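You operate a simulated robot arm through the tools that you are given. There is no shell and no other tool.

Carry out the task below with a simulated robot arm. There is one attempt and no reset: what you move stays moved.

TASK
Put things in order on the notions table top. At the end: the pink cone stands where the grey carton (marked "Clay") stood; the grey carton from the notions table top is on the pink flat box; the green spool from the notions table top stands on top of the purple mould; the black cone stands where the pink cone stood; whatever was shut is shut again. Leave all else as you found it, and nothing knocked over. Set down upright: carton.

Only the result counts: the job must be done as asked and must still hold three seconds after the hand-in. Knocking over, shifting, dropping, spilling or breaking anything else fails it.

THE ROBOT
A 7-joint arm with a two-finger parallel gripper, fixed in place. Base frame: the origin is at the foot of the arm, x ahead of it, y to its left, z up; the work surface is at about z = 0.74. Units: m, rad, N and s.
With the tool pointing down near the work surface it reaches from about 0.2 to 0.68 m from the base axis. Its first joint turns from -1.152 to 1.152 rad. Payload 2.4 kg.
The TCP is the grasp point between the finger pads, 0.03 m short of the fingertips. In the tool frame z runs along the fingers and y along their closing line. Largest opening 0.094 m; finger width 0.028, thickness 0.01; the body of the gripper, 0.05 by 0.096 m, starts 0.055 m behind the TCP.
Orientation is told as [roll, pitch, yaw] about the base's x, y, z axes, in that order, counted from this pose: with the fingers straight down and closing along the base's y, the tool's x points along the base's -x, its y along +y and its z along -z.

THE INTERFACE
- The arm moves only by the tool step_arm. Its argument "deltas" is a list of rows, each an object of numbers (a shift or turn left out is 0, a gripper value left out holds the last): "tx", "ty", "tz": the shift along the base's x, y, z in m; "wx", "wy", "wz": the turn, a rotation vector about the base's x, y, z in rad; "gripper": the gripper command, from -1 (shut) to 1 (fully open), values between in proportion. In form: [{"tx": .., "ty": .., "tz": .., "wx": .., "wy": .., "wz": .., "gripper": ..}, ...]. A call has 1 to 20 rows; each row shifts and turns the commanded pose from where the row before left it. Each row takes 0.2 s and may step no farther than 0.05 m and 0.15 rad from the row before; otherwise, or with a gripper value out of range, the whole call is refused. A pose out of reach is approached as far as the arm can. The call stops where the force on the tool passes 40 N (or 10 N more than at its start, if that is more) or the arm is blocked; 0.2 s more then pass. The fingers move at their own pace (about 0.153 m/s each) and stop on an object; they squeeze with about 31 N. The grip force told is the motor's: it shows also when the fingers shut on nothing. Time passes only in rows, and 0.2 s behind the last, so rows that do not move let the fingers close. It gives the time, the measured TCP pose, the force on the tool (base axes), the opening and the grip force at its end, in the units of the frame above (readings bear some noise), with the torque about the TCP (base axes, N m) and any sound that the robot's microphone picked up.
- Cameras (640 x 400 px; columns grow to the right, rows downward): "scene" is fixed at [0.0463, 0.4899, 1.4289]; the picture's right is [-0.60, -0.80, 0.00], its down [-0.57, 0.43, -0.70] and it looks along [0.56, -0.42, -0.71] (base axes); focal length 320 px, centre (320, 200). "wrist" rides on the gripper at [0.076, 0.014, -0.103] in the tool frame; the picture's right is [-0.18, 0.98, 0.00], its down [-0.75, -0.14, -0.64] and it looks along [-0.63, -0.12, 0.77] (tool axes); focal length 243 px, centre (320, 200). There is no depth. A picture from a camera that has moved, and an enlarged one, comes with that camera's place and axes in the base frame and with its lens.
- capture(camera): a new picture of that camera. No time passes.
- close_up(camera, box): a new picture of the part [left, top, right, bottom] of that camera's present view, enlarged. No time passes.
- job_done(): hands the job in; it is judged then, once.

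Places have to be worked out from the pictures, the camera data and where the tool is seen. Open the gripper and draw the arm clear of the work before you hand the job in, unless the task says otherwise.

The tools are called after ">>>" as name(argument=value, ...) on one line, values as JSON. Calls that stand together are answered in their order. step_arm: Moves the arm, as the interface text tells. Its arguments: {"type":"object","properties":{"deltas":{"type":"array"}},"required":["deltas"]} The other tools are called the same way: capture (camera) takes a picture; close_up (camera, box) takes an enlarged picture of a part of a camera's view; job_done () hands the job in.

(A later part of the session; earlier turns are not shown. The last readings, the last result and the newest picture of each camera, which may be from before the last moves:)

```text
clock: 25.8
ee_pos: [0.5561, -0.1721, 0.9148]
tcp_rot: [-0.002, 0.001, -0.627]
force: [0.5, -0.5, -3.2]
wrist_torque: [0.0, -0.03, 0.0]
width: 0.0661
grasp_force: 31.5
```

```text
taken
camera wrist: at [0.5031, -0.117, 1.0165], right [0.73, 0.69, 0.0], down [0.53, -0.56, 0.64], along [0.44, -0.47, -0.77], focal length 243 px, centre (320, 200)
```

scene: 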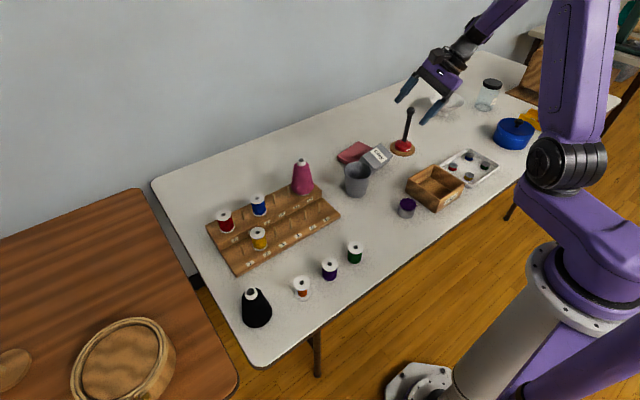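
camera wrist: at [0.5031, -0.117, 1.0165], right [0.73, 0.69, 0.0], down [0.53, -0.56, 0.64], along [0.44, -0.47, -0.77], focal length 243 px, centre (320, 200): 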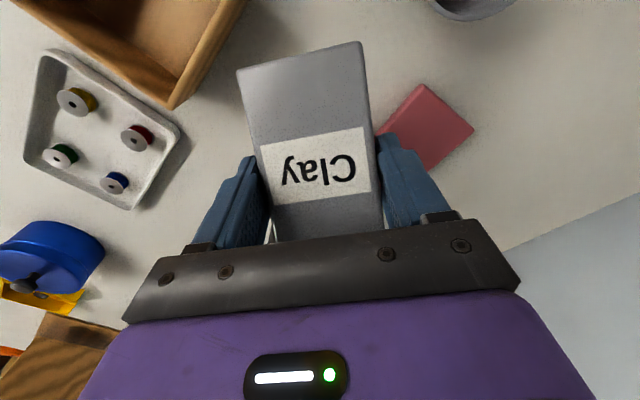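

Still secure. I'm finishing the yaw to +0.15, then pitching the tool forward so the carton's top comes up, checking halfway.

>>> step_arm(deltas=[{"wz": 0.0971}, {"wz": 0.0971}, {"wz": 0.0971}, {"wz": 0.0971}, {"wz": 0.0971}, {"wz": 0.0971}, {"wz": 0.0971}, {"wz": 0.0971}, {"wx": 0.0167, "wy": -0.1109}, {"wx": 0.0167, "wy": -0.1109}, {"wx": 0.0167, "wy": -0.1109}, {"wx": 0.0167, "wy": -0.1109}, {"wx": 0.0167, "wy": -0.1109}, {}])

>>> capture(camera="scene")

>>> capture(camera="wrist")

```text
clock: 28.8
ee_pos: [0.5558, -0.1722, 0.9145]
tcp_rot: [0.001, -0.559, 0.149]
force: [0.8, 0.0, -2.5]
wrist_torque: [-0.02, 0.04, -0.02]
width: 0.0658
grasp_force: 31.0
```

```text
taken
```

scene: 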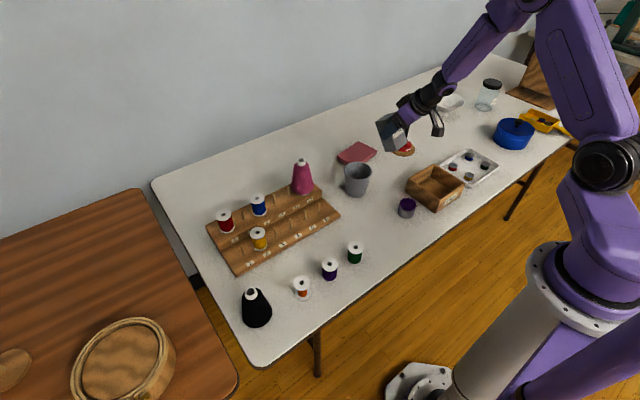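

```text
taken
camera wrist: at [0.4364, -0.1769, 0.9602], right [0.01, 1.0, 0.1], down [0.32, -0.1, 0.94], along [0.95, 0.02, -0.31], focal length 243 px, centre (320, 200)
```

wrist: 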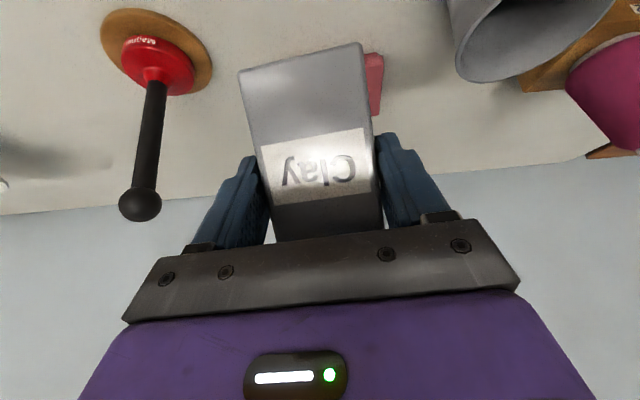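

The carton is still held well, and the neighbouring objects are unmoved. I'm completing the pitch so the carton should be upright, then checking its verticality.

>>> step_arm(deltas=[{"wx": 0.0167, "wy": -0.1109}, {"wx": 0.0167, "wy": -0.1109}, {"wx": 0.0167, "wy": -0.1109}, {"wx": 0.0167, "wy": -0.1109}, {"wx": 0.0167, "wy": -0.1109}, {}, {}])

>>> close_up(camera="scene", box=[360, 80, 460, 180])

>>> capture(camera="wrist")

```text
clock: 30.4
ee_pos: [0.5563, -0.1726, 0.9152]
tcp_rot: [0.006, -1.01, 0.144]
force: [-0.2, -1.1, -2.6]
wrist_torque: [0.0, 0.06, 0.02]
width: 0.0658
grasp_force: 31.5
out of reach, approached as far as the arm can: row 5
```

```text
4.00 times, centred on (410, 130) of scene
camera zoom: at [0.0463, 0.4898, 1.4289], right [-0.6, -0.8, 0.0], down [-0.57, 0.43, -0.7], along [0.56, -0.42, -0.71], focal length 1281 px, centre (-40, 480)
```

zoom: 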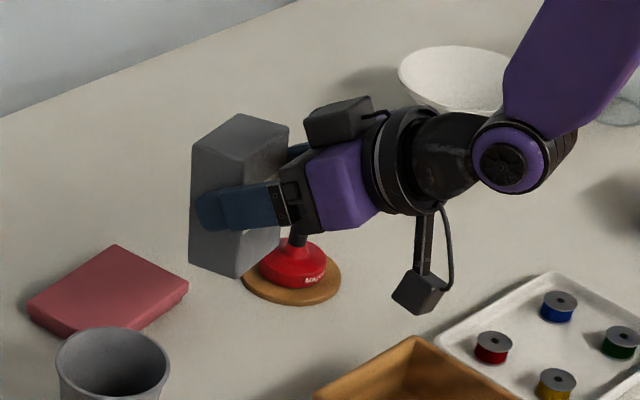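

```text
taken
camera wrist: at [0.4279, -0.1781, 0.9043], right [-0.05, 0.99, 0.16], down [-0.12, -0.16, 0.98], along [0.99, 0.03, 0.12], focal length 243 px, centre (320, 200)
```

wrist: 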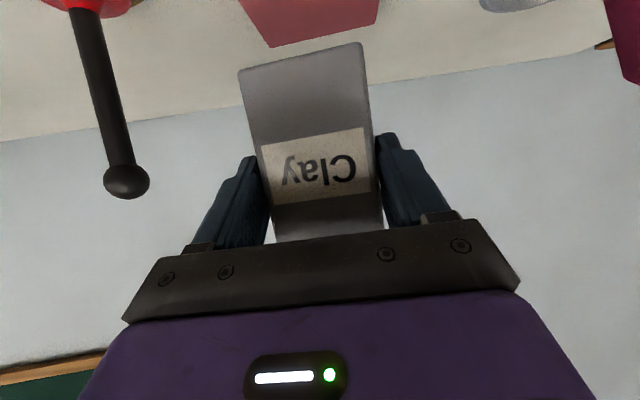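

The carton is nearly upright; the last 0.1 rad of pitch was out of reach at this spot. Moving outward over the pink box should free that joint, so I'm going there slowly and re-checking.

>>> step_arm(deltas=[{"tx": 0.0161, "ty": 0.0055, "tz": -0.004}, {"tx": 0.0161, "ty": 0.0055, "tz": -0.004}, {"tx": 0.0161, "ty": 0.0055, "tz": -0.004}, {"tx": 0.0161, "ty": 0.0055, "tz": -0.004}, {"tx": 0.0161, "ty": 0.0055, "tz": -0.004}, {}, {}])

>>> close_up(camera="scene", box=[320, 80, 440, 180])

>>> capture(camera="wrist")

```text
clock: 32.0
ee_pos: [0.6362, -0.1437, 0.895]
tcp_rot: [0.005, -1.011, 0.145]
force: [-0.7, -0.7, -2.6]
wrist_torque: [0.0, 0.04, 0.02]
width: 0.0659
grasp_force: 31.5
```

```text
4.00 times, centred on (380, 130) of scene
camera zoom: at [0.0463, 0.4898, 1.4289], right [-0.6, -0.8, 0.0], down [-0.57, 0.43, -0.7], along [0.56, -0.42, -0.71], focal length 1281 px, centre (80, 480)
```

zoom: 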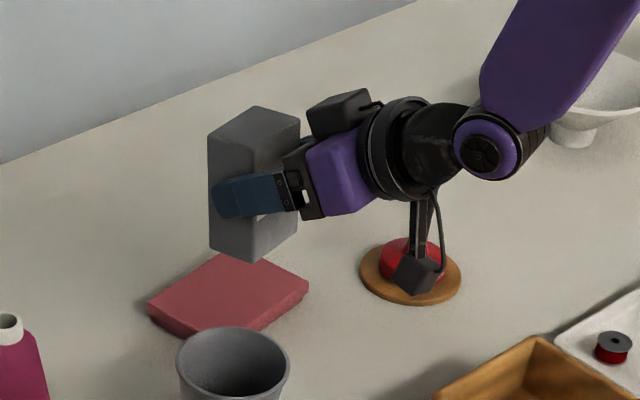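

```text
taken
camera wrist: at [0.5085, -0.1505, 0.8842], right [-0.05, 0.99, 0.16], down [-0.12, -0.16, 0.98], along [0.99, 0.03, 0.12], focal length 243 px, centre (320, 200)
```

wrist: 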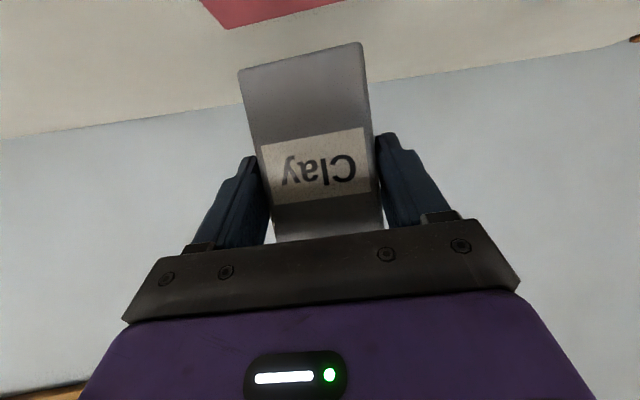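

The position is good. I'm trying the remaining 0.11 rad of pitch here.

>>> step_arm(deltas=[{"wx": 0.0083, "wy": -0.0555}, {"wx": 0.0083, "wy": -0.0555}, {}])

>>> close_up(camera="scene", box=[340, 90, 400, 150])

>>> close_up(camera="scene", box=[320, 130, 400, 180])

```text
clock: 32.8
ee_pos: [0.6364, -0.1449, 0.8936]
tcp_rot: [0.008, -1.12, 0.144]
force: [1.4, 0.4, -2.9]
wrist_torque: [0.0, 0.06, 0.0]
width: 0.0657
grasp_force: 30.5
```

```text
6.67 times, centred on (370, 120) of scene
camera zoom: at [0.0463, 0.4898, 1.4289], right [-0.6, -0.8, 0.0], down [-0.57, 0.43, -0.7], along [0.56, -0.42, -0.71], focal length 2136 px, centre (-13, 733)
```

zoom: 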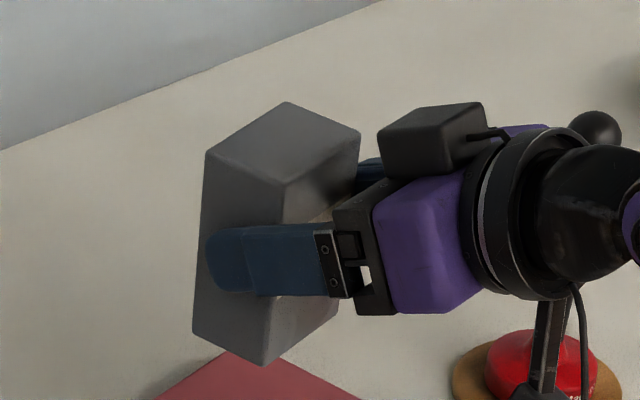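

```text
8.00 times, centred on (360, 155) of scene
camera zoom: at [0.0463, 0.4898, 1.4289], right [-0.6, -0.8, 0.0], down [-0.57, 0.43, -0.7], along [0.56, -0.42, -0.71], focal length 2563 px, centre (0, 560)
```

zoom: 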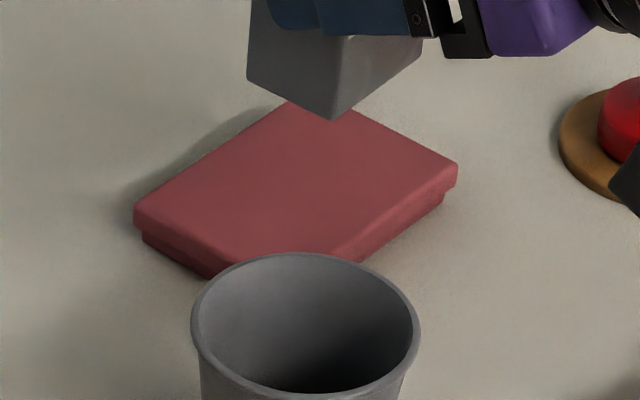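

The carton is now vertical (its edges match the expected nadir slope) and the box is unmoved. I'm shifting 8 mm outward to centre on the box and lowering most of the way.

>>> step_arm(deltas=[{"tx": 0.008, "tz": -0.01}, {"tz": -0.015}, {"tz": -0.015}, {"tz": -0.012}, {"tz": -0.008}, {}])

>>> close_up(camera="scene", box=[320, 90, 410, 180])

```text
clock: 34.2
ee_pos: [0.6446, -0.145, 0.8339]
tcp_rot: [0.006, -1.121, 0.146]
force: [-0.5, 0.4, -3.4]
wrist_torque: [0.01, 0.06, -0.01]
width: 0.066
grasp_force: 30.9
```

```text
4.44 times, centred on (365, 135) of scene
camera zoom: at [0.0463, 0.4898, 1.4289], right [-0.6, -0.8, 0.0], down [-0.57, 0.43, -0.7], along [0.56, -0.42, -0.71], focal length 1424 px, centre (120, 489)
```

zoom: 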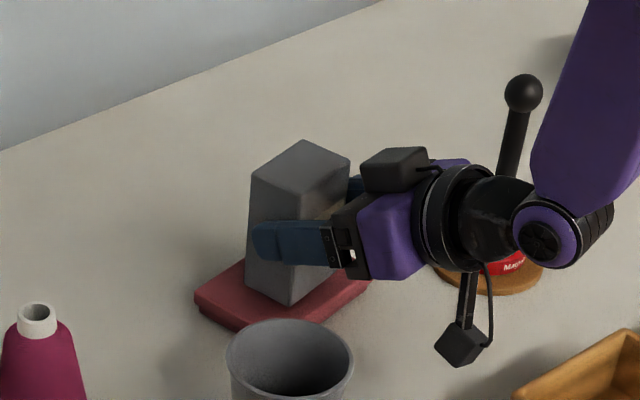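

The carton is just above the box and well centred. I'm lowering in 3 mm steps and watching for contact.

>>> step_arm(deltas=[{"tz": -0.003}, {"tz": -0.003}, {"tz": -0.002}, {}])

>>> close_up(camera="scene", box=[340, 110, 400, 170])

```text
clock: 35.2
ee_pos: [0.6439, -0.1443, 0.8253]
tcp_rot: [0.008, -1.122, 0.144]
force: [-0.2, 0.5, -1.8]
wrist_torque: [0.08, 0.02, -0.01]
width: 0.0661
grasp_force: 30.9
```

```text
6.67 times, centred on (370, 140) of scene
camera zoom: at [0.0463, 0.4899, 1.4289], right [-0.6, -0.8, 0.0], down [-0.57, 0.43, -0.7], along [0.56, -0.42, -0.71], focal length 2136 px, centre (-13, 600)
```

zoom: 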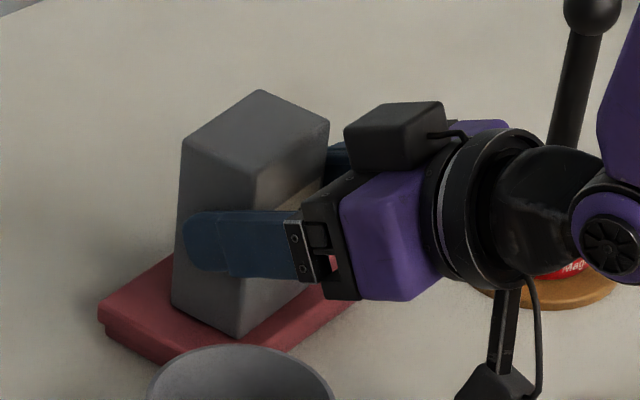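

Force has dropped from -3.4 to -1.8 N, so the carton is starting to touch. I'm lowering 1 mm at a time for full support.

>>> step_arm(deltas=[{"tz": -0.001}, {"tz": -0.001}, {}])

```text
clock: 36.0
ee_pos: [0.6459, -0.1444, 0.8258]
tcp_rot: [0.002, -1.126, 0.146]
force: [-2.3, 1.4, 14.0]
wrist_torque: [0.52, 0.07, 0.1]
width: 0.0659
grasp_force: 30.8
```

Firm contact at 14 N. I'm backing off about 1 mm to relieve the pressure, then opening slowly.

>>> step_arm(deltas=[{"tz": 0.001}, {}, {"gripper": -0.2}, {"gripper": 0.3}, {"gripper": 0.5}, {"gripper": 1.0}, {}, {}])

>>> close_up(camera="scene", box=[340, 110, 400, 170])

>>> capture(camera="wrist")

```text
clock: 37.8
ee_pos: [0.6445, -0.1445, 0.827]
tcp_rot: [0.008, -1.121, 0.144]
force: [-0.3, 1.3, -0.4]
wrist_torque: [0.04, -0.01, -0.01]
width: 0.0943
grasp_force: 0.0
```

```text
6.67 times, centred on (370, 140) of scene
camera zoom: at [0.0463, 0.4899, 1.4289], right [-0.6, -0.8, 0.0], down [-0.57, 0.43, -0.7], along [0.56, -0.42, -0.71], focal length 2136 px, centre (-13, 600)
```

zoom: 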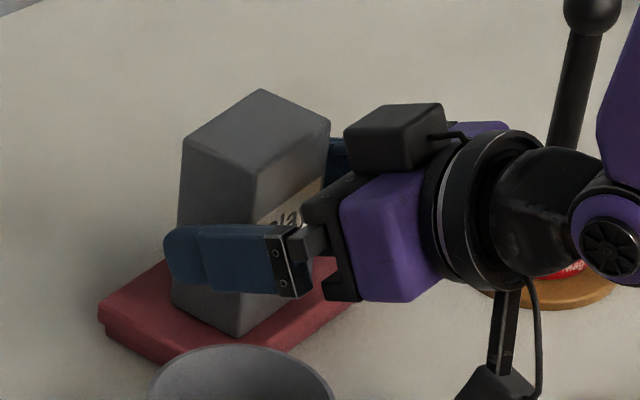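

```text
taken
camera wrist: at [0.5189, -0.1503, 0.8008], right [-0.07, 0.98, 0.17], down [-0.23, -0.18, 0.96], along [0.97, 0.03, 0.23], focal length 243 px, centre (320, 200)
```

wrist: 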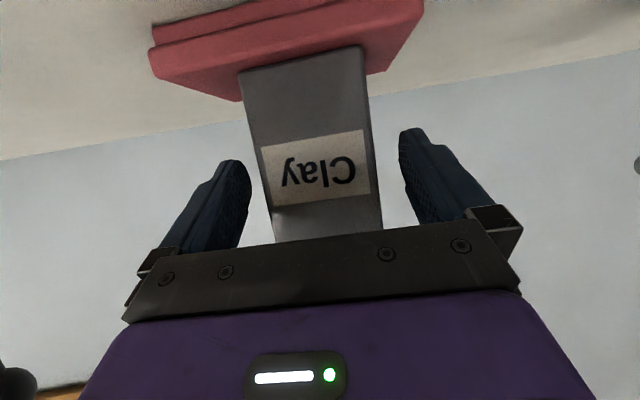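

The carton stands upright on the pink box with the gripper open. I'm retreating straight back along the tool axis, then up.

>>> step_arm(deltas=[{"tx": -0.0178, "ty": -0.0027, "tz": 0.0087}, {"tx": -0.0267, "ty": -0.004, "tz": 0.013}, {"tx": -0.0267, "ty": -0.004, "tz": 0.02}, {"tx": -0.01, "tz": 0.04}, {"tz": 0.045}, {"tz": 0.03}, {}])

>>> close_up(camera="scene", box=[330, 110, 410, 190])

>>> capture(camera="scene")

```text
clock: 39.4
ee_pos: [0.5631, -0.1546, 0.9832]
tcp_rot: [0.008, -1.12, 0.142]
force: [-0.2, 0.0, 0.1]
wrist_torque: [-0.02, -0.02, 0.04]
width: 0.0939
grasp_force: 0.1
```

```text
5.00 times, centred on (370, 150) of scene
camera zoom: at [0.0463, 0.4899, 1.4289], right [-0.6, -0.8, 0.0], down [-0.57, 0.43, -0.7], along [0.56, -0.42, -0.71], focal length 1602 px, centre (70, 450)
```

zoom: 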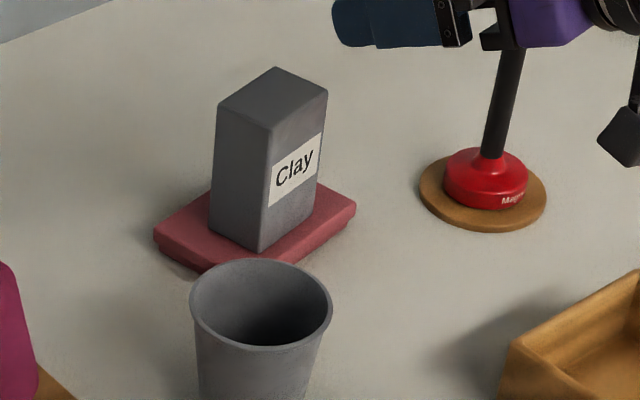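

```text
taken
```

scene: 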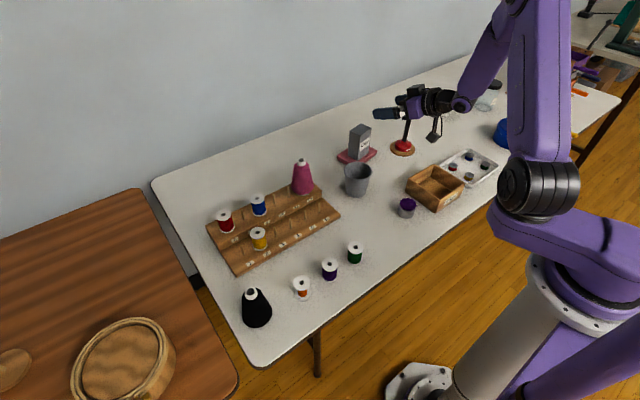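

The carton stands properly on the pink box, and the box's corners are at the same pixels as before. Next is the pink cone: I'm turning the tool back to vertical and moving to view the cone with the wrist camera.

>>> step_arm(deltas=[{"tz": 0.02, "wx": -0.0167, "wy": 0.1109}, {"tx": -0.007, "ty": 0.0277, "wx": -0.0167, "wy": 0.1109}, {"tx": -0.007, "ty": 0.0277, "wx": -0.0167, "wy": 0.1109}, {"tx": -0.007, "ty": 0.0277, "wx": -0.0167, "wy": 0.1109}, {"tx": -0.007, "ty": 0.0277, "wx": -0.0167, "wy": 0.1109}, {"tx": -0.007, "ty": 0.0277, "wx": -0.0167, "wy": 0.1109}, {"tx": -0.007, "ty": 0.0277, "wx": -0.0167, "wy": 0.1109}, {"tx": -0.007, "ty": 0.0277, "wx": -0.0167, "wy": 0.1109}, {"tx": -0.007, "ty": 0.0277, "wx": -0.0167, "wy": 0.1109}, {"tx": -0.007, "ty": 0.0277, "wx": -0.0167, "wy": 0.1109}, {"tx": -0.007, "ty": 0.0277, "wz": -0.144}, {"ty": 0.0277}, {}])

>>> capture(camera="wrist")

```text
clock: 42.2
ee_pos: [0.4932, 0.1499, 1.0031]
tcp_rot: [0.0, 0.0, 0.003]
force: [-1.1, 1.0, -0.3]
wrist_torque: [-0.01, 0.01, 0.01]
width: 0.0939
grasp_force: 0.0
```

```text
taken
camera wrist: at [0.4178, 0.1625, 1.1048], right [0.18, 0.98, 0.0], down [0.75, -0.14, 0.64], along [0.63, -0.12, -0.77], focal length 243 px, centre (320, 200)
```

wrist: 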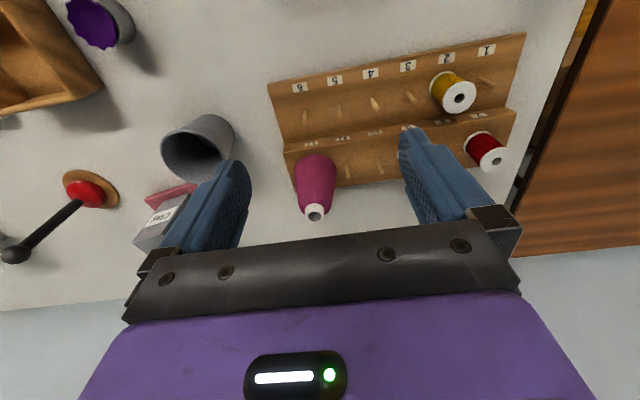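

>>> close_up(camera="wrist", box=[270, 130, 390, 230])

>>> close_up(camera="scene", box=[270, 145, 340, 210])

```text
4.00 times, centred on (330, 180) of wrist
camera zoom: at [0.4178, 0.1625, 1.1048], right [0.18, 0.98, 0.0], down [0.75, -0.14, 0.64], along [0.63, -0.12, -0.77], focal length 970 px, centre (280, 280)
```

zoom: 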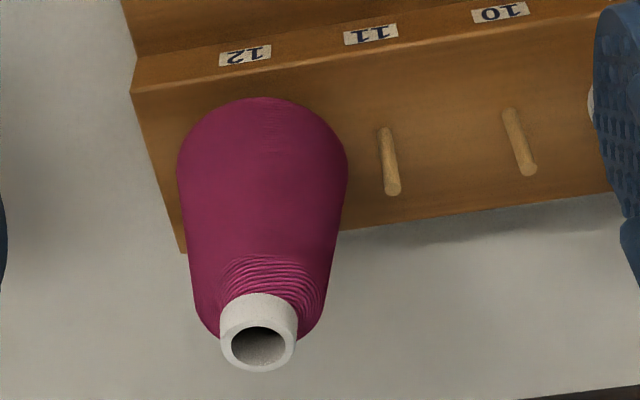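

```text
6.15 times, centred on (305, 178) of scene
camera zoom: at [0.0463, 0.4899, 1.4289], right [-0.6, -0.8, 0.0], down [-0.57, 0.43, -0.7], along [0.56, -0.42, -0.71], focal length 1971 px, centre (412, 338)
```

zoom: 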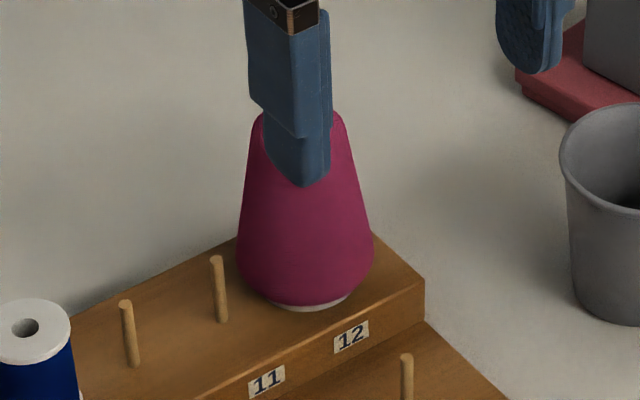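

From two views the pink cone's tube rim is near (0.628, 0.117, 0.878) and the rack's upper tier top near z 0.77. I'm moving closer above it for a sharper fix.

>>> step_arm(deltas=[{"tx": 0.03, "ty": -0.009}, {"tx": 0.03, "ty": -0.009}, {"tx": 0.03, "ty": -0.009}, {"tx": 0.02, "ty": -0.005}, {}])

>>> capture(camera="wrist")

>>> close_up(camera="wrist", box=[280, 100, 380, 180])

```text
clock: 43.4
ee_pos: [0.6046, 0.1179, 1.0026]
tcp_rot: [0.0, 0.001, 0.004]
force: [-0.4, 0.3, -0.3]
wrist_torque: [-0.02, -0.04, 0.0]
width: 0.0941
grasp_force: 0.1
```

```text
taken
camera wrist: at [0.5278, 0.1301, 1.1045], right [0.18, 0.98, 0.0], down [0.75, -0.14, 0.64], along [0.63, -0.12, -0.77], focal length 243 px, centre (320, 200)
```

wrist: 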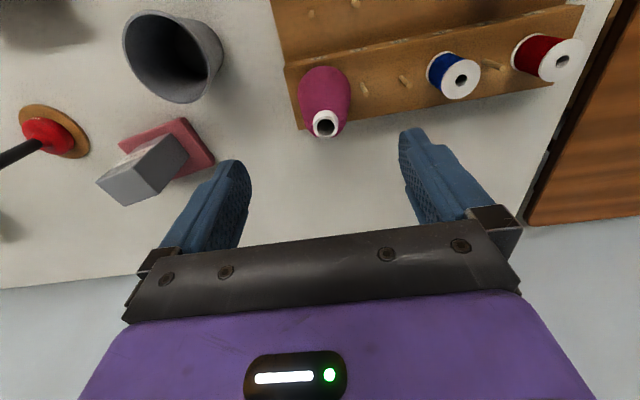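

```text
5.00 times, centred on (330, 140) of wrist
camera zoom: at [0.5278, 0.1301, 1.1045], right [0.18, 0.98, 0.0], down [0.75, -0.14, 0.64], along [0.63, -0.12, -0.77], focal length 1213 px, centre (270, 500)
```

zoom: 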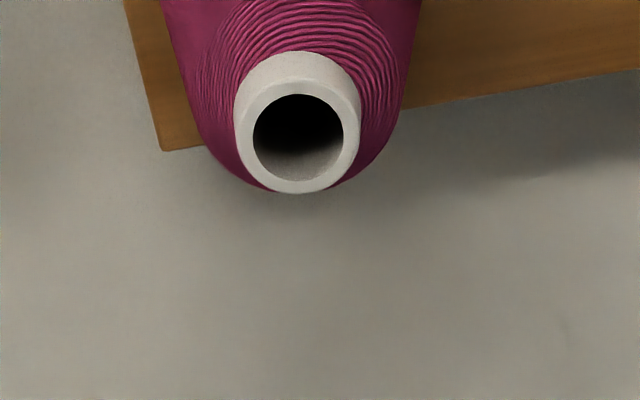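

The rim is near (0.621, 0.119, 0.885). I'm lowering so the fingertips stop just above the tube and checking from both cameras.

>>> step_arm(deltas=[{"tx": 0.0082, "ty": 0.0006, "tz": -0.03, "gripper": 0.4}, {"tx": 0.0082, "ty": 0.0005, "tz": -0.03}, {"tz": -0.0076}, {}])

>>> capture(camera="wrist")

>>> close_up(camera="scene", box=[270, 110, 340, 200])

```text
clock: 44.4
ee_pos: [0.6198, 0.1181, 0.9341]
tcp_rot: [0.0, 0.001, 0.004]
force: [0.5, 0.8, 0.5]
wrist_torque: [-0.03, 0.02, 0.03]
width: 0.0658
grasp_force: 0.1
```

```text
taken
camera wrist: at [0.5439, 0.1315, 1.0365], right [0.18, 0.98, 0.0], down [0.75, -0.14, 0.64], along [0.63, -0.12, -0.77], focal length 243 px, centre (320, 200)
```

wrist: 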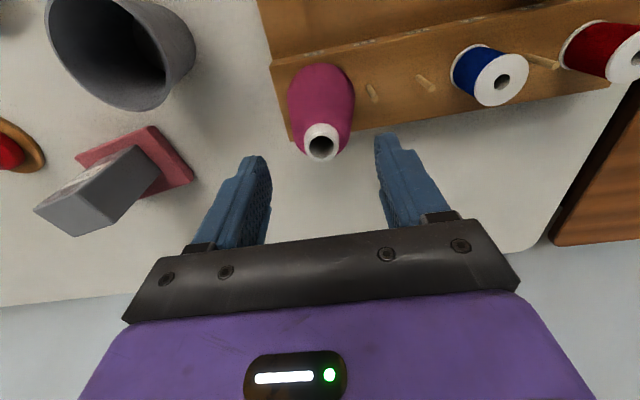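

```text
4.44 times, centred on (305, 155) of scene
camera zoom: at [0.0463, 0.4899, 1.4289], right [-0.6, -0.8, 0.0], down [-0.57, 0.43, -0.7], along [0.56, -0.42, -0.71], focal length 1424 px, centre (387, 400)
```

zoom: 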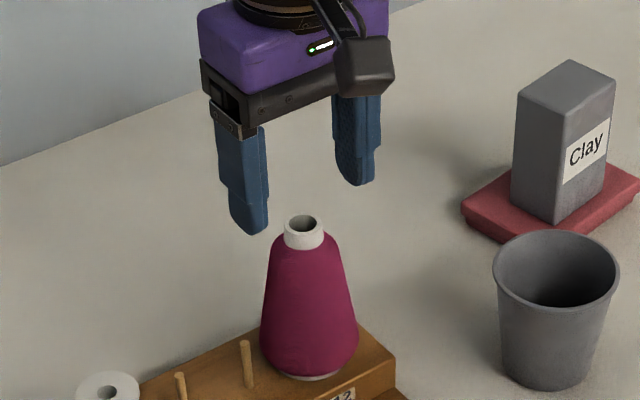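

The fingers are centred over the tube. I'm descending about 3 cm so the tips span the white tube just above the yarn shoulder, then checking before closing.

>>> step_arm(deltas=[{"tz": -0.015}, {"tz": -0.012}, {"tz": -0.004}, {}])

>>> close_up(camera="scene", box=[280, 130, 330, 180])

>>> close_up(camera="wrist", box=[230, 80, 430, 220])

```text
clock: 45.4
ee_pos: [0.6195, 0.1189, 0.9026]
tcp_rot: [0.0, 0.002, 0.003]
force: [0.0, -1.0, -0.7]
wrist_torque: [0.0, 0.02, -0.02]
width: 0.066
grasp_force: 0.0
```

```text
8.00 times, centred on (305, 155) of scene
camera zoom: at [0.0463, 0.4899, 1.4289], right [-0.6, -0.8, 0.0], down [-0.57, 0.43, -0.7], along [0.56, -0.42, -0.71], focal length 2563 px, centre (440, 560)
```

zoom: 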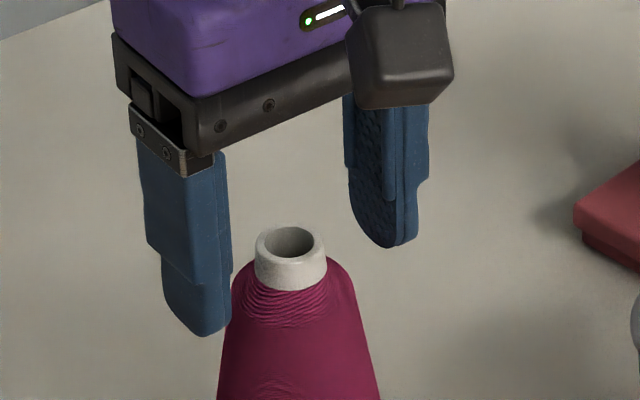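

```text
2.86 times, centred on (330, 150) of wrist
camera zoom: at [0.5441, 0.1316, 1.0053], right [0.18, 0.98, 0.0], down [0.75, -0.14, 0.64], along [0.63, -0.12, -0.77], focal length 693 px, centre (291, 343)
```

zoom: 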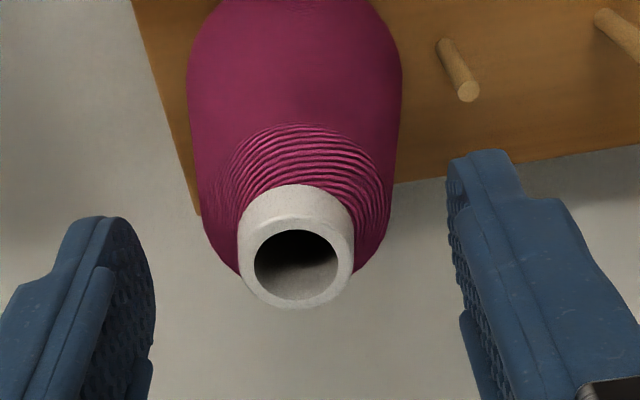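

The tips are level with the yarn shoulder and centred within 2 mm. I'll raise 4 mm so only the tube is clamped, then close.

>>> step_arm(deltas=[{"tx": 0.0015, "ty": 0.0005, "tz": 0.004}, {}, {"gripper": -1}, {}, {}, {}])

>>> close_up(camera="scene", box=[280, 130, 330, 180])

>>> close_up(camera="wrist", box=[230, 80, 430, 220])

```text
clock: 46.8
ee_pos: [0.6215, 0.1202, 0.9073]
tcp_rot: [0.0, 0.0, 0.004]
force: [-0.4, 0.5, 2.6]
wrist_torque: [0.08, -0.01, -0.01]
width: 0.0332
grasp_force: 30.9
```

```text
8.00 times, centred on (305, 155) of scene
camera zoom: at [0.0462, 0.4899, 1.4289], right [-0.6, -0.8, 0.0], down [-0.57, 0.43, -0.7], along [0.56, -0.42, -0.71], focal length 2563 px, centre (440, 560)
```

zoom: 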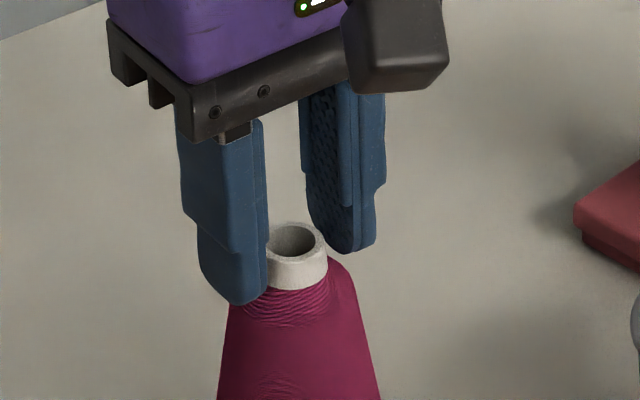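

```text
2.86 times, centred on (330, 150) of wrist
camera zoom: at [0.5457, 0.1321, 1.0097], right [0.18, 0.98, 0.0], down [0.75, -0.14, 0.64], along [0.63, -0.12, -0.77], focal length 693 px, centre (291, 343)
```

zoom: 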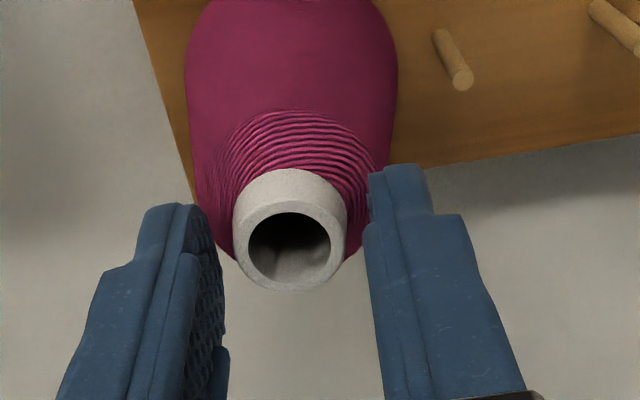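

The fingers stopped at 0.033 m on the sloping shoulder rather than the tube, which is a poor hold. The cone's body has a gentler taper, so I'll open and re-grip lower, keeping the tips well above the neighbouring peg (top at about 0.806).

>>> step_arm(deltas=[{"gripper": 0.8}, {}, {}, {"tz": -0.015}, {"tz": -0.015}, {"tz": -0.009}, {}])

>>> close_up(camera="scene", box=[270, 130, 340, 200])

>>> capture(camera="wrist")

```text
clock: 48.4
ee_pos: [0.6232, 0.1194, 0.8685]
tcp_rot: [0.002, 0.001, 0.005]
force: [1.2, -0.2, 0.6]
wrist_torque: [-0.01, -0.02, 0.01]
width: 0.0846
grasp_force: 0.0
```

```text
5.71 times, centred on (305, 165) of scene
camera zoom: at [0.0463, 0.4899, 1.4289], right [-0.6, -0.8, 0.0], down [-0.57, 0.43, -0.7], along [0.56, -0.42, -0.71], focal length 1831 px, centre (406, 400)
```

zoom: 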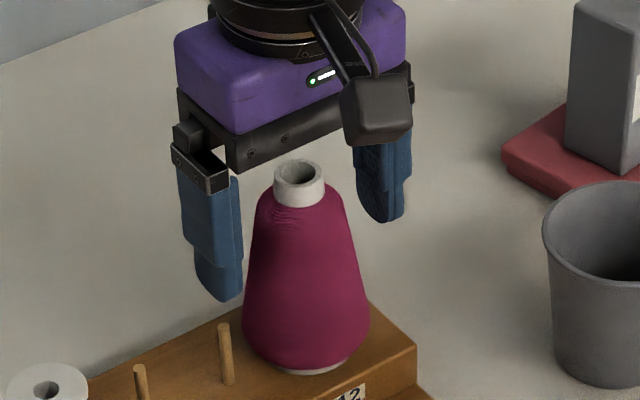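

```text
taken
camera wrist: at [0.5458, 0.1315, 0.9706], right [0.18, 0.98, 0.0], down [0.75, -0.14, 0.64], along [0.63, -0.12, -0.77], focal length 243 px, centre (320, 200)
```

wrist: 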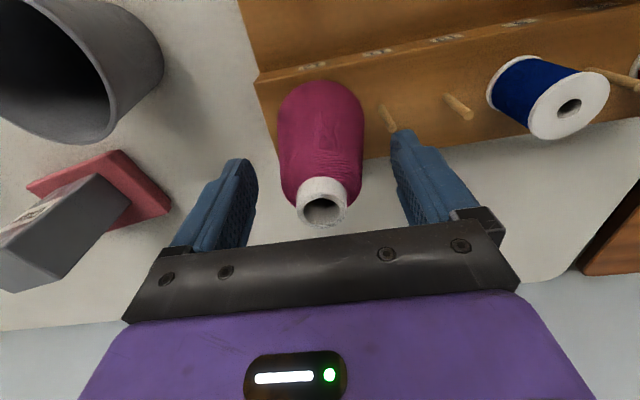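

The fingers straddle the body symmetrically with the tips above the pegs. I'm closing, then test-lifting a few millimetres.

>>> step_arm(deltas=[{"gripper": -1}, {}, {}, {}, {}])

>>> step_arm(deltas=[{"tz": 0.003}, {"tz": 0.004}, {}, {}, {}, {}])

>>> close_up(camera="scene", box=[270, 130, 340, 200])

>>> capture(camera="wrist")

```text
clock: 49.6
ee_pos: [0.6209, 0.1184, 0.8697]
tcp_rot: [0.001, -0.001, 0.005]
force: [-0.5, 1.8, 3.3]
wrist_torque: [0.06, -0.08, 0.0]
width: 0.0507
grasp_force: 30.9
```

```text
clock: 51.0
ee_pos: [0.6214, 0.1193, 0.8753]
tcp_rot: [-0.001, 0.0, 0.003]
force: [0.1, -0.1, -1.9]
wrist_torque: [0.02, 0.04, 0.02]
width: 0.0507
grasp_force: 30.9
```

```text
5.71 times, centred on (305, 165) of scene
camera zoom: at [0.0463, 0.4899, 1.4289], right [-0.6, -0.8, 0.0], down [-0.57, 0.43, -0.7], along [0.56, -0.42, -0.71], focal length 1831 px, centre (406, 400)
```

zoom: 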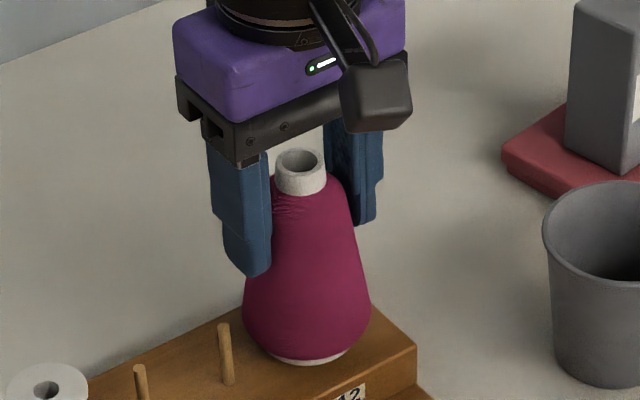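

```text
taken
camera wrist: at [0.5455, 0.1318, 0.9775], right [0.18, 0.98, 0.0], down [0.75, -0.14, 0.64], along [0.63, -0.12, -0.77], focal length 243 px, centre (320, 200)
```

wrist: 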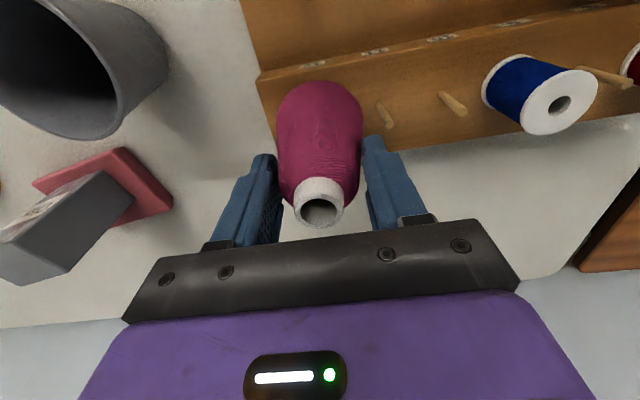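

The lift holds with no slip; the cone weighs about 0.2 kg. I'm raising it clear of the peg slowly and carrying it at low speed towards the carton's old place at (0.3955, 0.054).

>>> step_arm(deltas=[{"tz": 0.008}, {"tz": 0.012}, {"tz": 0.012}, {"tz": 0.012}, {"tz": 0.012}, {"tz": 0.006}, {}])

>>> close_up(camera="scene", box=[260, 110, 350, 210])

>>> capture(camera="wrist")

```text
clock: 52.6
ee_pos: [0.6221, 0.1193, 0.9379]
tcp_rot: [0.0, 0.001, 0.003]
force: [-0.6, -0.7, -2.0]
wrist_torque: [0.03, -0.03, 0.03]
width: 0.0507
grasp_force: 30.9
```

```text
4.00 times, centred on (305, 160) of scene
camera zoom: at [0.0463, 0.4899, 1.4289], right [-0.6, -0.8, 0.0], down [-0.57, 0.43, -0.7], along [0.56, -0.42, -0.71], focal length 1281 px, centre (380, 360)
```

zoom: 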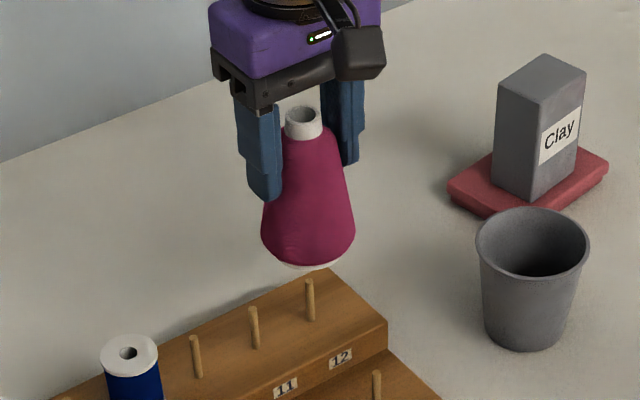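

```text
taken
camera wrist: at [0.545, 0.1313, 1.0399], right [0.18, 0.98, 0.0], down [0.75, -0.14, 0.64], along [0.63, -0.12, -0.77], focal length 243 px, centre (320, 200)
```

wrist: 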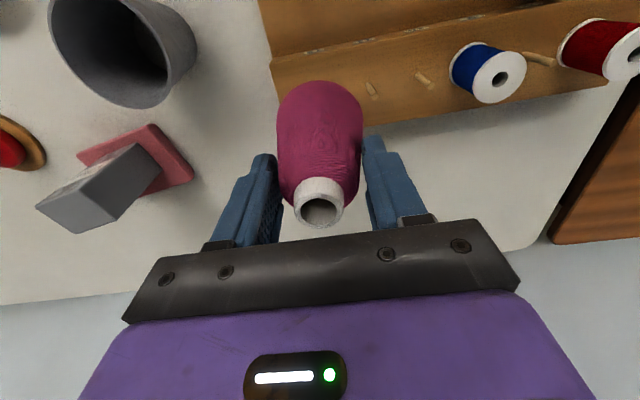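

The cone is clear of the peg and hangs straight. I'm carrying it slowly to the carton's old place.

>>> step_arm(deltas=[{"tx": -0.008, "ty": -0.0024}, {"tx": -0.0185, "ty": -0.0054}, {"tx": -0.0185, "ty": -0.0054}, {"tx": -0.0185, "ty": -0.0054}, {"tx": -0.0185, "ty": -0.0054}, {"tx": -0.0185, "ty": -0.0054}, {"tx": -0.0185, "ty": -0.0054}, {"tx": -0.0185, "ty": -0.0054}, {"tx": -0.0185, "ty": -0.0054}, {"tx": -0.0185, "ty": -0.0054}, {"tx": -0.0185, "ty": -0.0054}, {"tx": -0.0185, "ty": -0.0054}, {"tx": -0.013, "ty": -0.0035}, {}, {}])

>>> capture(camera="wrist")

>>> close_up(camera="scene", box=[310, 130, 430, 270])

```text
clock: 55.8
ee_pos: [0.3965, 0.0533, 0.9391]
tcp_rot: [-0.001, -0.001, 0.003]
force: [-0.1, -0.2, -1.9]
wrist_torque: [0.02, 0.0, 0.02]
width: 0.0509
grasp_force: 31.4
```

```text
taken
camera wrist: at [0.3214, 0.0661, 1.0403], right [0.18, 0.98, 0.0], down [0.75, -0.14, 0.64], along [0.63, -0.12, -0.77], focal length 243 px, centre (320, 200)
```

wrist: 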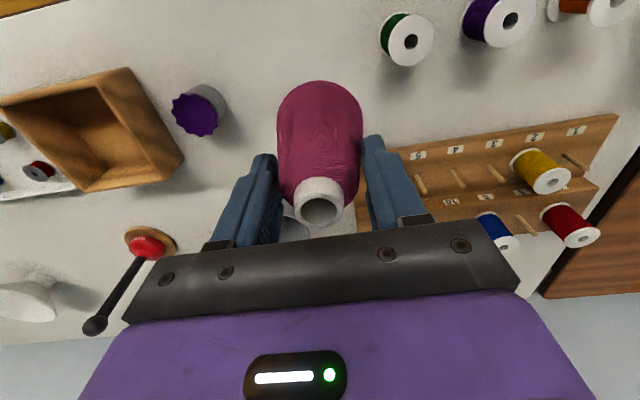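

```text
2.86 times, centred on (370, 200) of scene
camera zoom: at [0.0463, 0.4899, 1.4289], right [-0.6, -0.8, 0.0], down [-0.57, 0.43, -0.7], along [0.56, -0.42, -0.71], focal length 915 px, centre (177, 200)
```

zoom: 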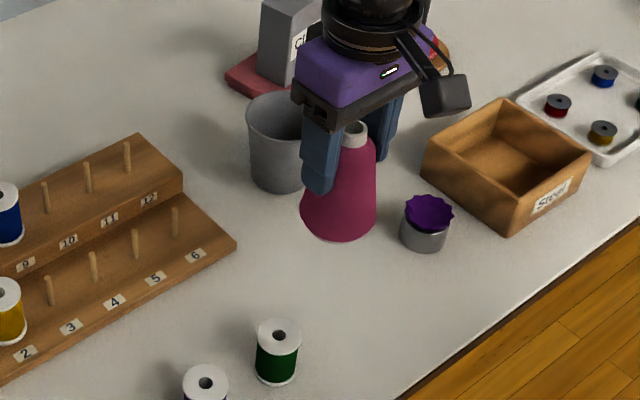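

I'm making a 2 mm correction and lowering the cone slowly towards the table.

>>> step_arm(deltas=[{"tx": 0.002, "ty": 0.0008, "tz": -0.008}, {"tz": -0.014}, {"tz": -0.014}, {"tz": -0.014}, {"tz": -0.014}, {"tz": -0.012}, {"tz": -0.006}, {}])

>>> close_up(camera="scene", box=[330, 180, 410, 260])

```text
clock: 57.6
ee_pos: [0.3991, 0.0538, 0.8552]
tcp_rot: [0.001, 0.0, 0.002]
force: [0.1, 0.4, -1.6]
wrist_torque: [0.01, 0.02, -0.04]
width: 0.0507
grasp_force: 31.2
```

```text
5.00 times, centred on (370, 220) of scene
camera zoom: at [0.0463, 0.4899, 1.4289], right [-0.6, -0.8, 0.0], down [-0.57, 0.43, -0.7], along [0.56, -0.42, -0.71], focal length 1602 px, centre (70, 100)
```

zoom: 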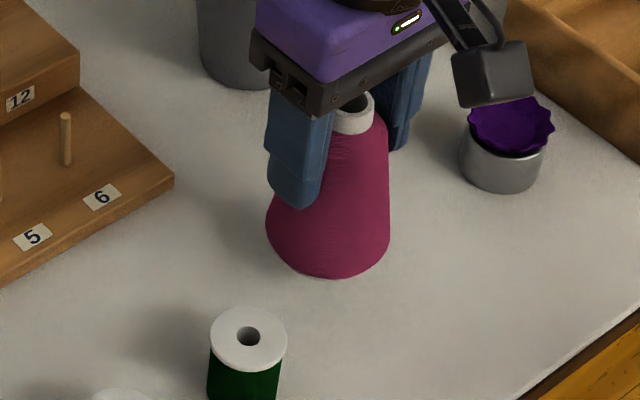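

The cone's base is about 1.5 cm above the table. I'm lowering in small steps with force checks.

>>> step_arm(deltas=[{"tz": -0.004}, {"tz": -0.003}, {"tz": -0.003}, {}])

>>> step_arm(deltas=[{"tz": -0.002}, {"tz": -0.001}, {}])

```text
clock: 58.6
ee_pos: [0.3988, 0.0548, 0.8462]
tcp_rot: [-0.001, 0.001, 0.004]
force: [0.5, 0.3, -1.4]
wrist_torque: [0.0, 0.0, 0.03]
width: 0.0506
grasp_force: 31.4
```

```text
clock: 59.4
ee_pos: [0.398, 0.0549, 0.8427]
tcp_rot: [0.001, -0.002, 0.004]
force: [0.1, -0.1, -2.2]
wrist_torque: [0.0, 0.0, -0.01]
width: 0.0506
grasp_force: 31.1
```

No contact yet at z 0.8427, so I'm continuing in 1–1.5 mm steps.

>>> step_arm(deltas=[{"tz": -0.0015}, {"tz": -0.001}, {}])

>>> close_up(camera="scene", box=[330, 180, 410, 260])

```text
clock: 60.2
ee_pos: [0.3985, 0.0545, 0.8409]
tcp_rot: [0.0, -0.001, 0.005]
force: [-0.8, -0.6, -1.2]
wrist_torque: [-0.02, 0.03, 0.02]
width: 0.0507
grasp_force: 30.7
```

```text
5.00 times, centred on (370, 220) of scene
camera zoom: at [0.0463, 0.4899, 1.4289], right [-0.6, -0.8, 0.0], down [-0.57, 0.43, -0.7], along [0.56, -0.42, -0.71], focal length 1602 px, centre (70, 100)
```

zoom: 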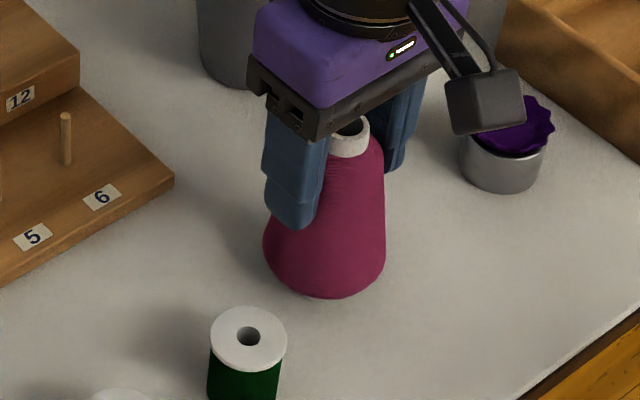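

>>> step_arm(deltas=[{"tz": -0.001}, {"tz": -0.001}, {}])

>>> step_arm(deltas=[{"tz": -0.001}, {}])

```text
clock: 61.0
ee_pos: [0.3989, 0.0547, 0.8385]
tcp_rot: [0.0, 0.0, 0.004]
force: [0.0, 0.6, -0.9]
wrist_torque: [0.0, 0.03, 0.01]
width: 0.0506
grasp_force: 30.4
```

```text
clock: 61.6
ee_pos: [0.4, 0.0541, 0.8371]
tcp_rot: [0.001, 0.0, 0.003]
force: [-1.3, 0.1, -1.5]
wrist_torque: [-0.02, -0.01, -0.04]
width: 0.0504
grasp_force: 31.3
```

There's still no clear contact (the force noise is about 0.7 N). I'm continuing carefully.

>>> step_arm(deltas=[{"tz": -0.001}, {}])

>>> step_arm(deltas=[{"tz": -0.001}, {}])

>>> close_up(camera="scene", box=[345, 210, 385, 250])

```text
clock: 62.2
ee_pos: [0.3996, 0.0546, 0.8359]
tcp_rot: [0.0, 0.001, 0.004]
force: [0.2, 0.2, -1.0]
wrist_torque: [0.01, -0.01, -0.01]
width: 0.0507
grasp_force: 31.1
```

```text
clock: 62.8
ee_pos: [0.3999, 0.0541, 0.8352]
tcp_rot: [-0.001, 0.0, 0.002]
force: [0.1, 0.4, -0.8]
wrist_torque: [-0.01, -0.01, 0.0]
width: 0.0504
grasp_force: 30.9
```

```text
10.00 times, centred on (365, 230) of scene
camera zoom: at [0.0463, 0.4899, 1.4289], right [-0.6, -0.8, 0.0], down [-0.57, 0.43, -0.7], along [0.56, -0.42, -0.71], focal length 3204 px, centre (-130, -100)
```

zoom: 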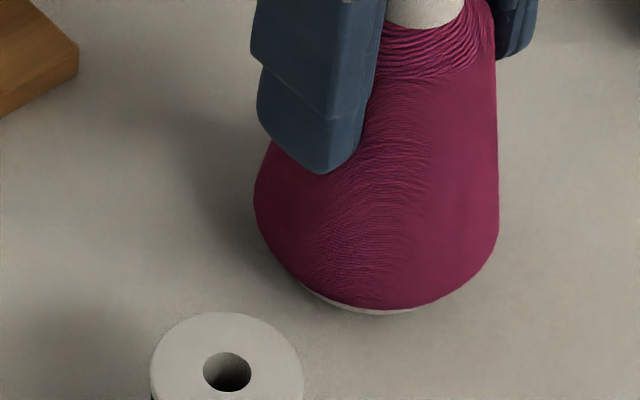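

>>> step_arm(deltas=[{"tz": -0.001}, {}])

>>> step_arm(deltas=[{"tz": -0.001}, {}])

```text
clock: 63.4
ee_pos: [0.3991, 0.0546, 0.8348]
tcp_rot: [0.0, 0.001, 0.003]
force: [-0.2, 1.0, -1.1]
wrist_torque: [0.0, 0.01, 0.02]
width: 0.0507
grasp_force: 31.2
```

```text
clock: 64.0
ee_pos: [0.3993, 0.0545, 0.8328]
tcp_rot: [-0.001, 0.0, 0.004]
force: [-0.1, -0.3, -0.7]
wrist_torque: [-0.05, -0.03, 0.01]
width: 0.0504
grasp_force: 31.0
```

>>> close_up(camera="scene", box=[345, 210, 385, 250])

>>> step_arm(deltas=[{"tz": -0.001}, {}])

>>> step_arm(deltas=[{"tz": -0.001}, {}])

>>> close_up(camera="scene", box=[345, 210, 385, 250])

```text
10.00 times, centred on (365, 230) of scene
camera zoom: at [0.0463, 0.4899, 1.4289], right [-0.6, -0.8, 0.0], down [-0.57, 0.43, -0.7], along [0.56, -0.42, -0.71], focal length 3204 px, centre (-130, -100)
```

zoom: 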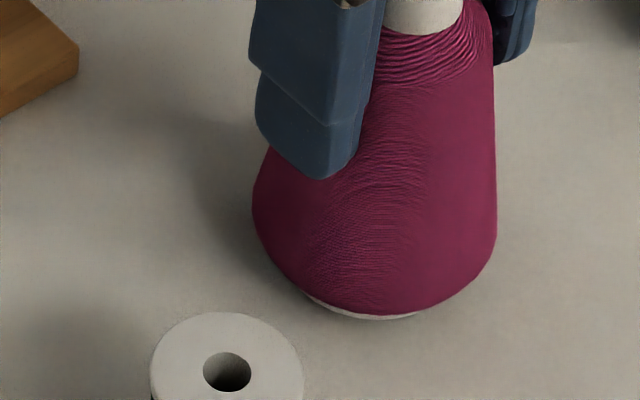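

```text
clock: 64.6
ee_pos: [0.4005, 0.0549, 0.8318]
tcp_rot: [0.001, 0.0, 0.004]
force: [-0.4, 0.2, -1.2]
wrist_torque: [0.02, -0.01, 0.01]
width: 0.0503
grasp_force: 30.5
```

```text
clock: 65.2
ee_pos: [0.3979, 0.0557, 0.8307]
tcp_rot: [0.0, -0.001, 0.004]
force: [0.4, -0.4, -1.9]
wrist_torque: [0.03, -0.01, -0.01]
width: 0.0503
grasp_force: 31.1
```

```text
10.00 times, centred on (365, 230) of scene
camera zoom: at [0.0463, 0.4899, 1.4289], right [-0.6, -0.8, 0.0], down [-0.57, 0.43, -0.7], along [0.56, -0.42, -0.71], focal length 3204 px, centre (-130, -100)
```

zoom: 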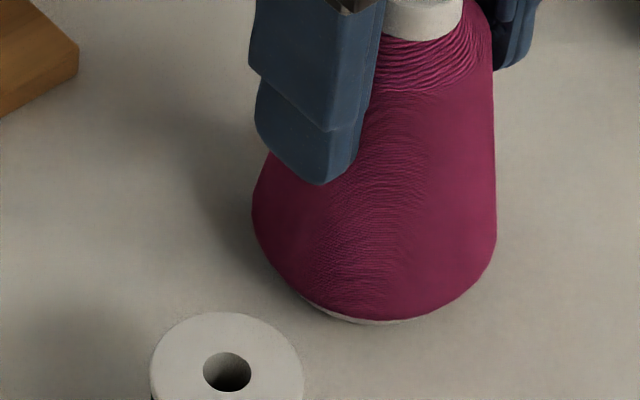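

The base is still moving down in the picture, so there's no contact yet; the rack tier must be a bit higher than I estimated. I'm continuing.

>>> step_arm(deltas=[{"tz": -0.0015}, {"tz": -0.0015}, {}])

>>> step_arm(deltas=[{"tz": -0.001}, {}])

>>> step_arm(deltas=[{"tz": -0.001}, {}])

>>> close_up(camera="scene", box=[345, 210, 385, 250])

```text
clock: 65.8
ee_pos: [0.3993, 0.0558, 0.8291]
tcp_rot: [0.0, 0.001, 0.005]
force: [-1.1, -0.9, 9.4]
wrist_torque: [-0.08, 0.07, -0.03]
width: 0.0506
grasp_force: 31.5
stopped in row 3: the force on the tool passed its limit at 46 N (the readings are from after the stop); the commanded pose is now the measured one
```

```text
clock: 66.3
ee_pos: [0.3984, 0.0547, 0.8303]
tcp_rot: [0.0, 0.0, 0.005]
force: [-2.6, -1.7, 10.3]
wrist_torque: [-0.13, 0.04, -0.04]
width: 0.0508
grasp_force: 31.3
stopped in row 2: the force on the tool passed its limit at 44 N (the readings are from after the stop); the commanded pose is now the measured one
```

```text
clock: 66.7
ee_pos: [0.4001, 0.0549, 0.8303]
tcp_rot: [0.001, 0.001, 0.005]
force: [-2.2, -0.8, 10.5]
wrist_torque: [-0.12, 0.02, 0.0]
width: 0.0502
grasp_force: 31.1
stopped in row 2: the force on the tool passed its limit at 45 N (the readings are from after the stop); the commanded pose is now the measured one
```

```text
10.00 times, centred on (365, 230) of scene
camera zoom: at [0.0461, 0.4898, 1.4289], right [-0.6, -0.8, 0.0], down [-0.57, 0.43, -0.7], along [0.56, -0.42, -0.71], focal length 3204 px, centre (-130, -100)
```

zoom: 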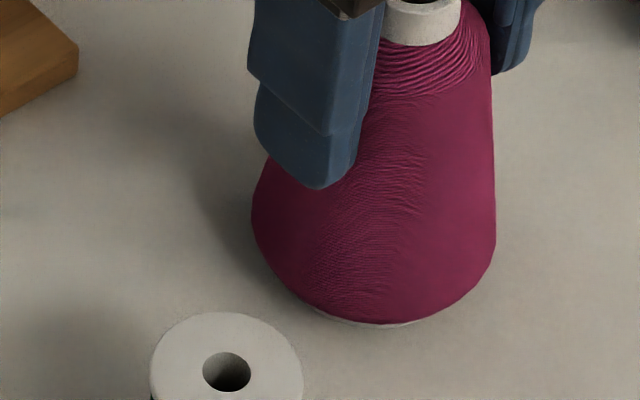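

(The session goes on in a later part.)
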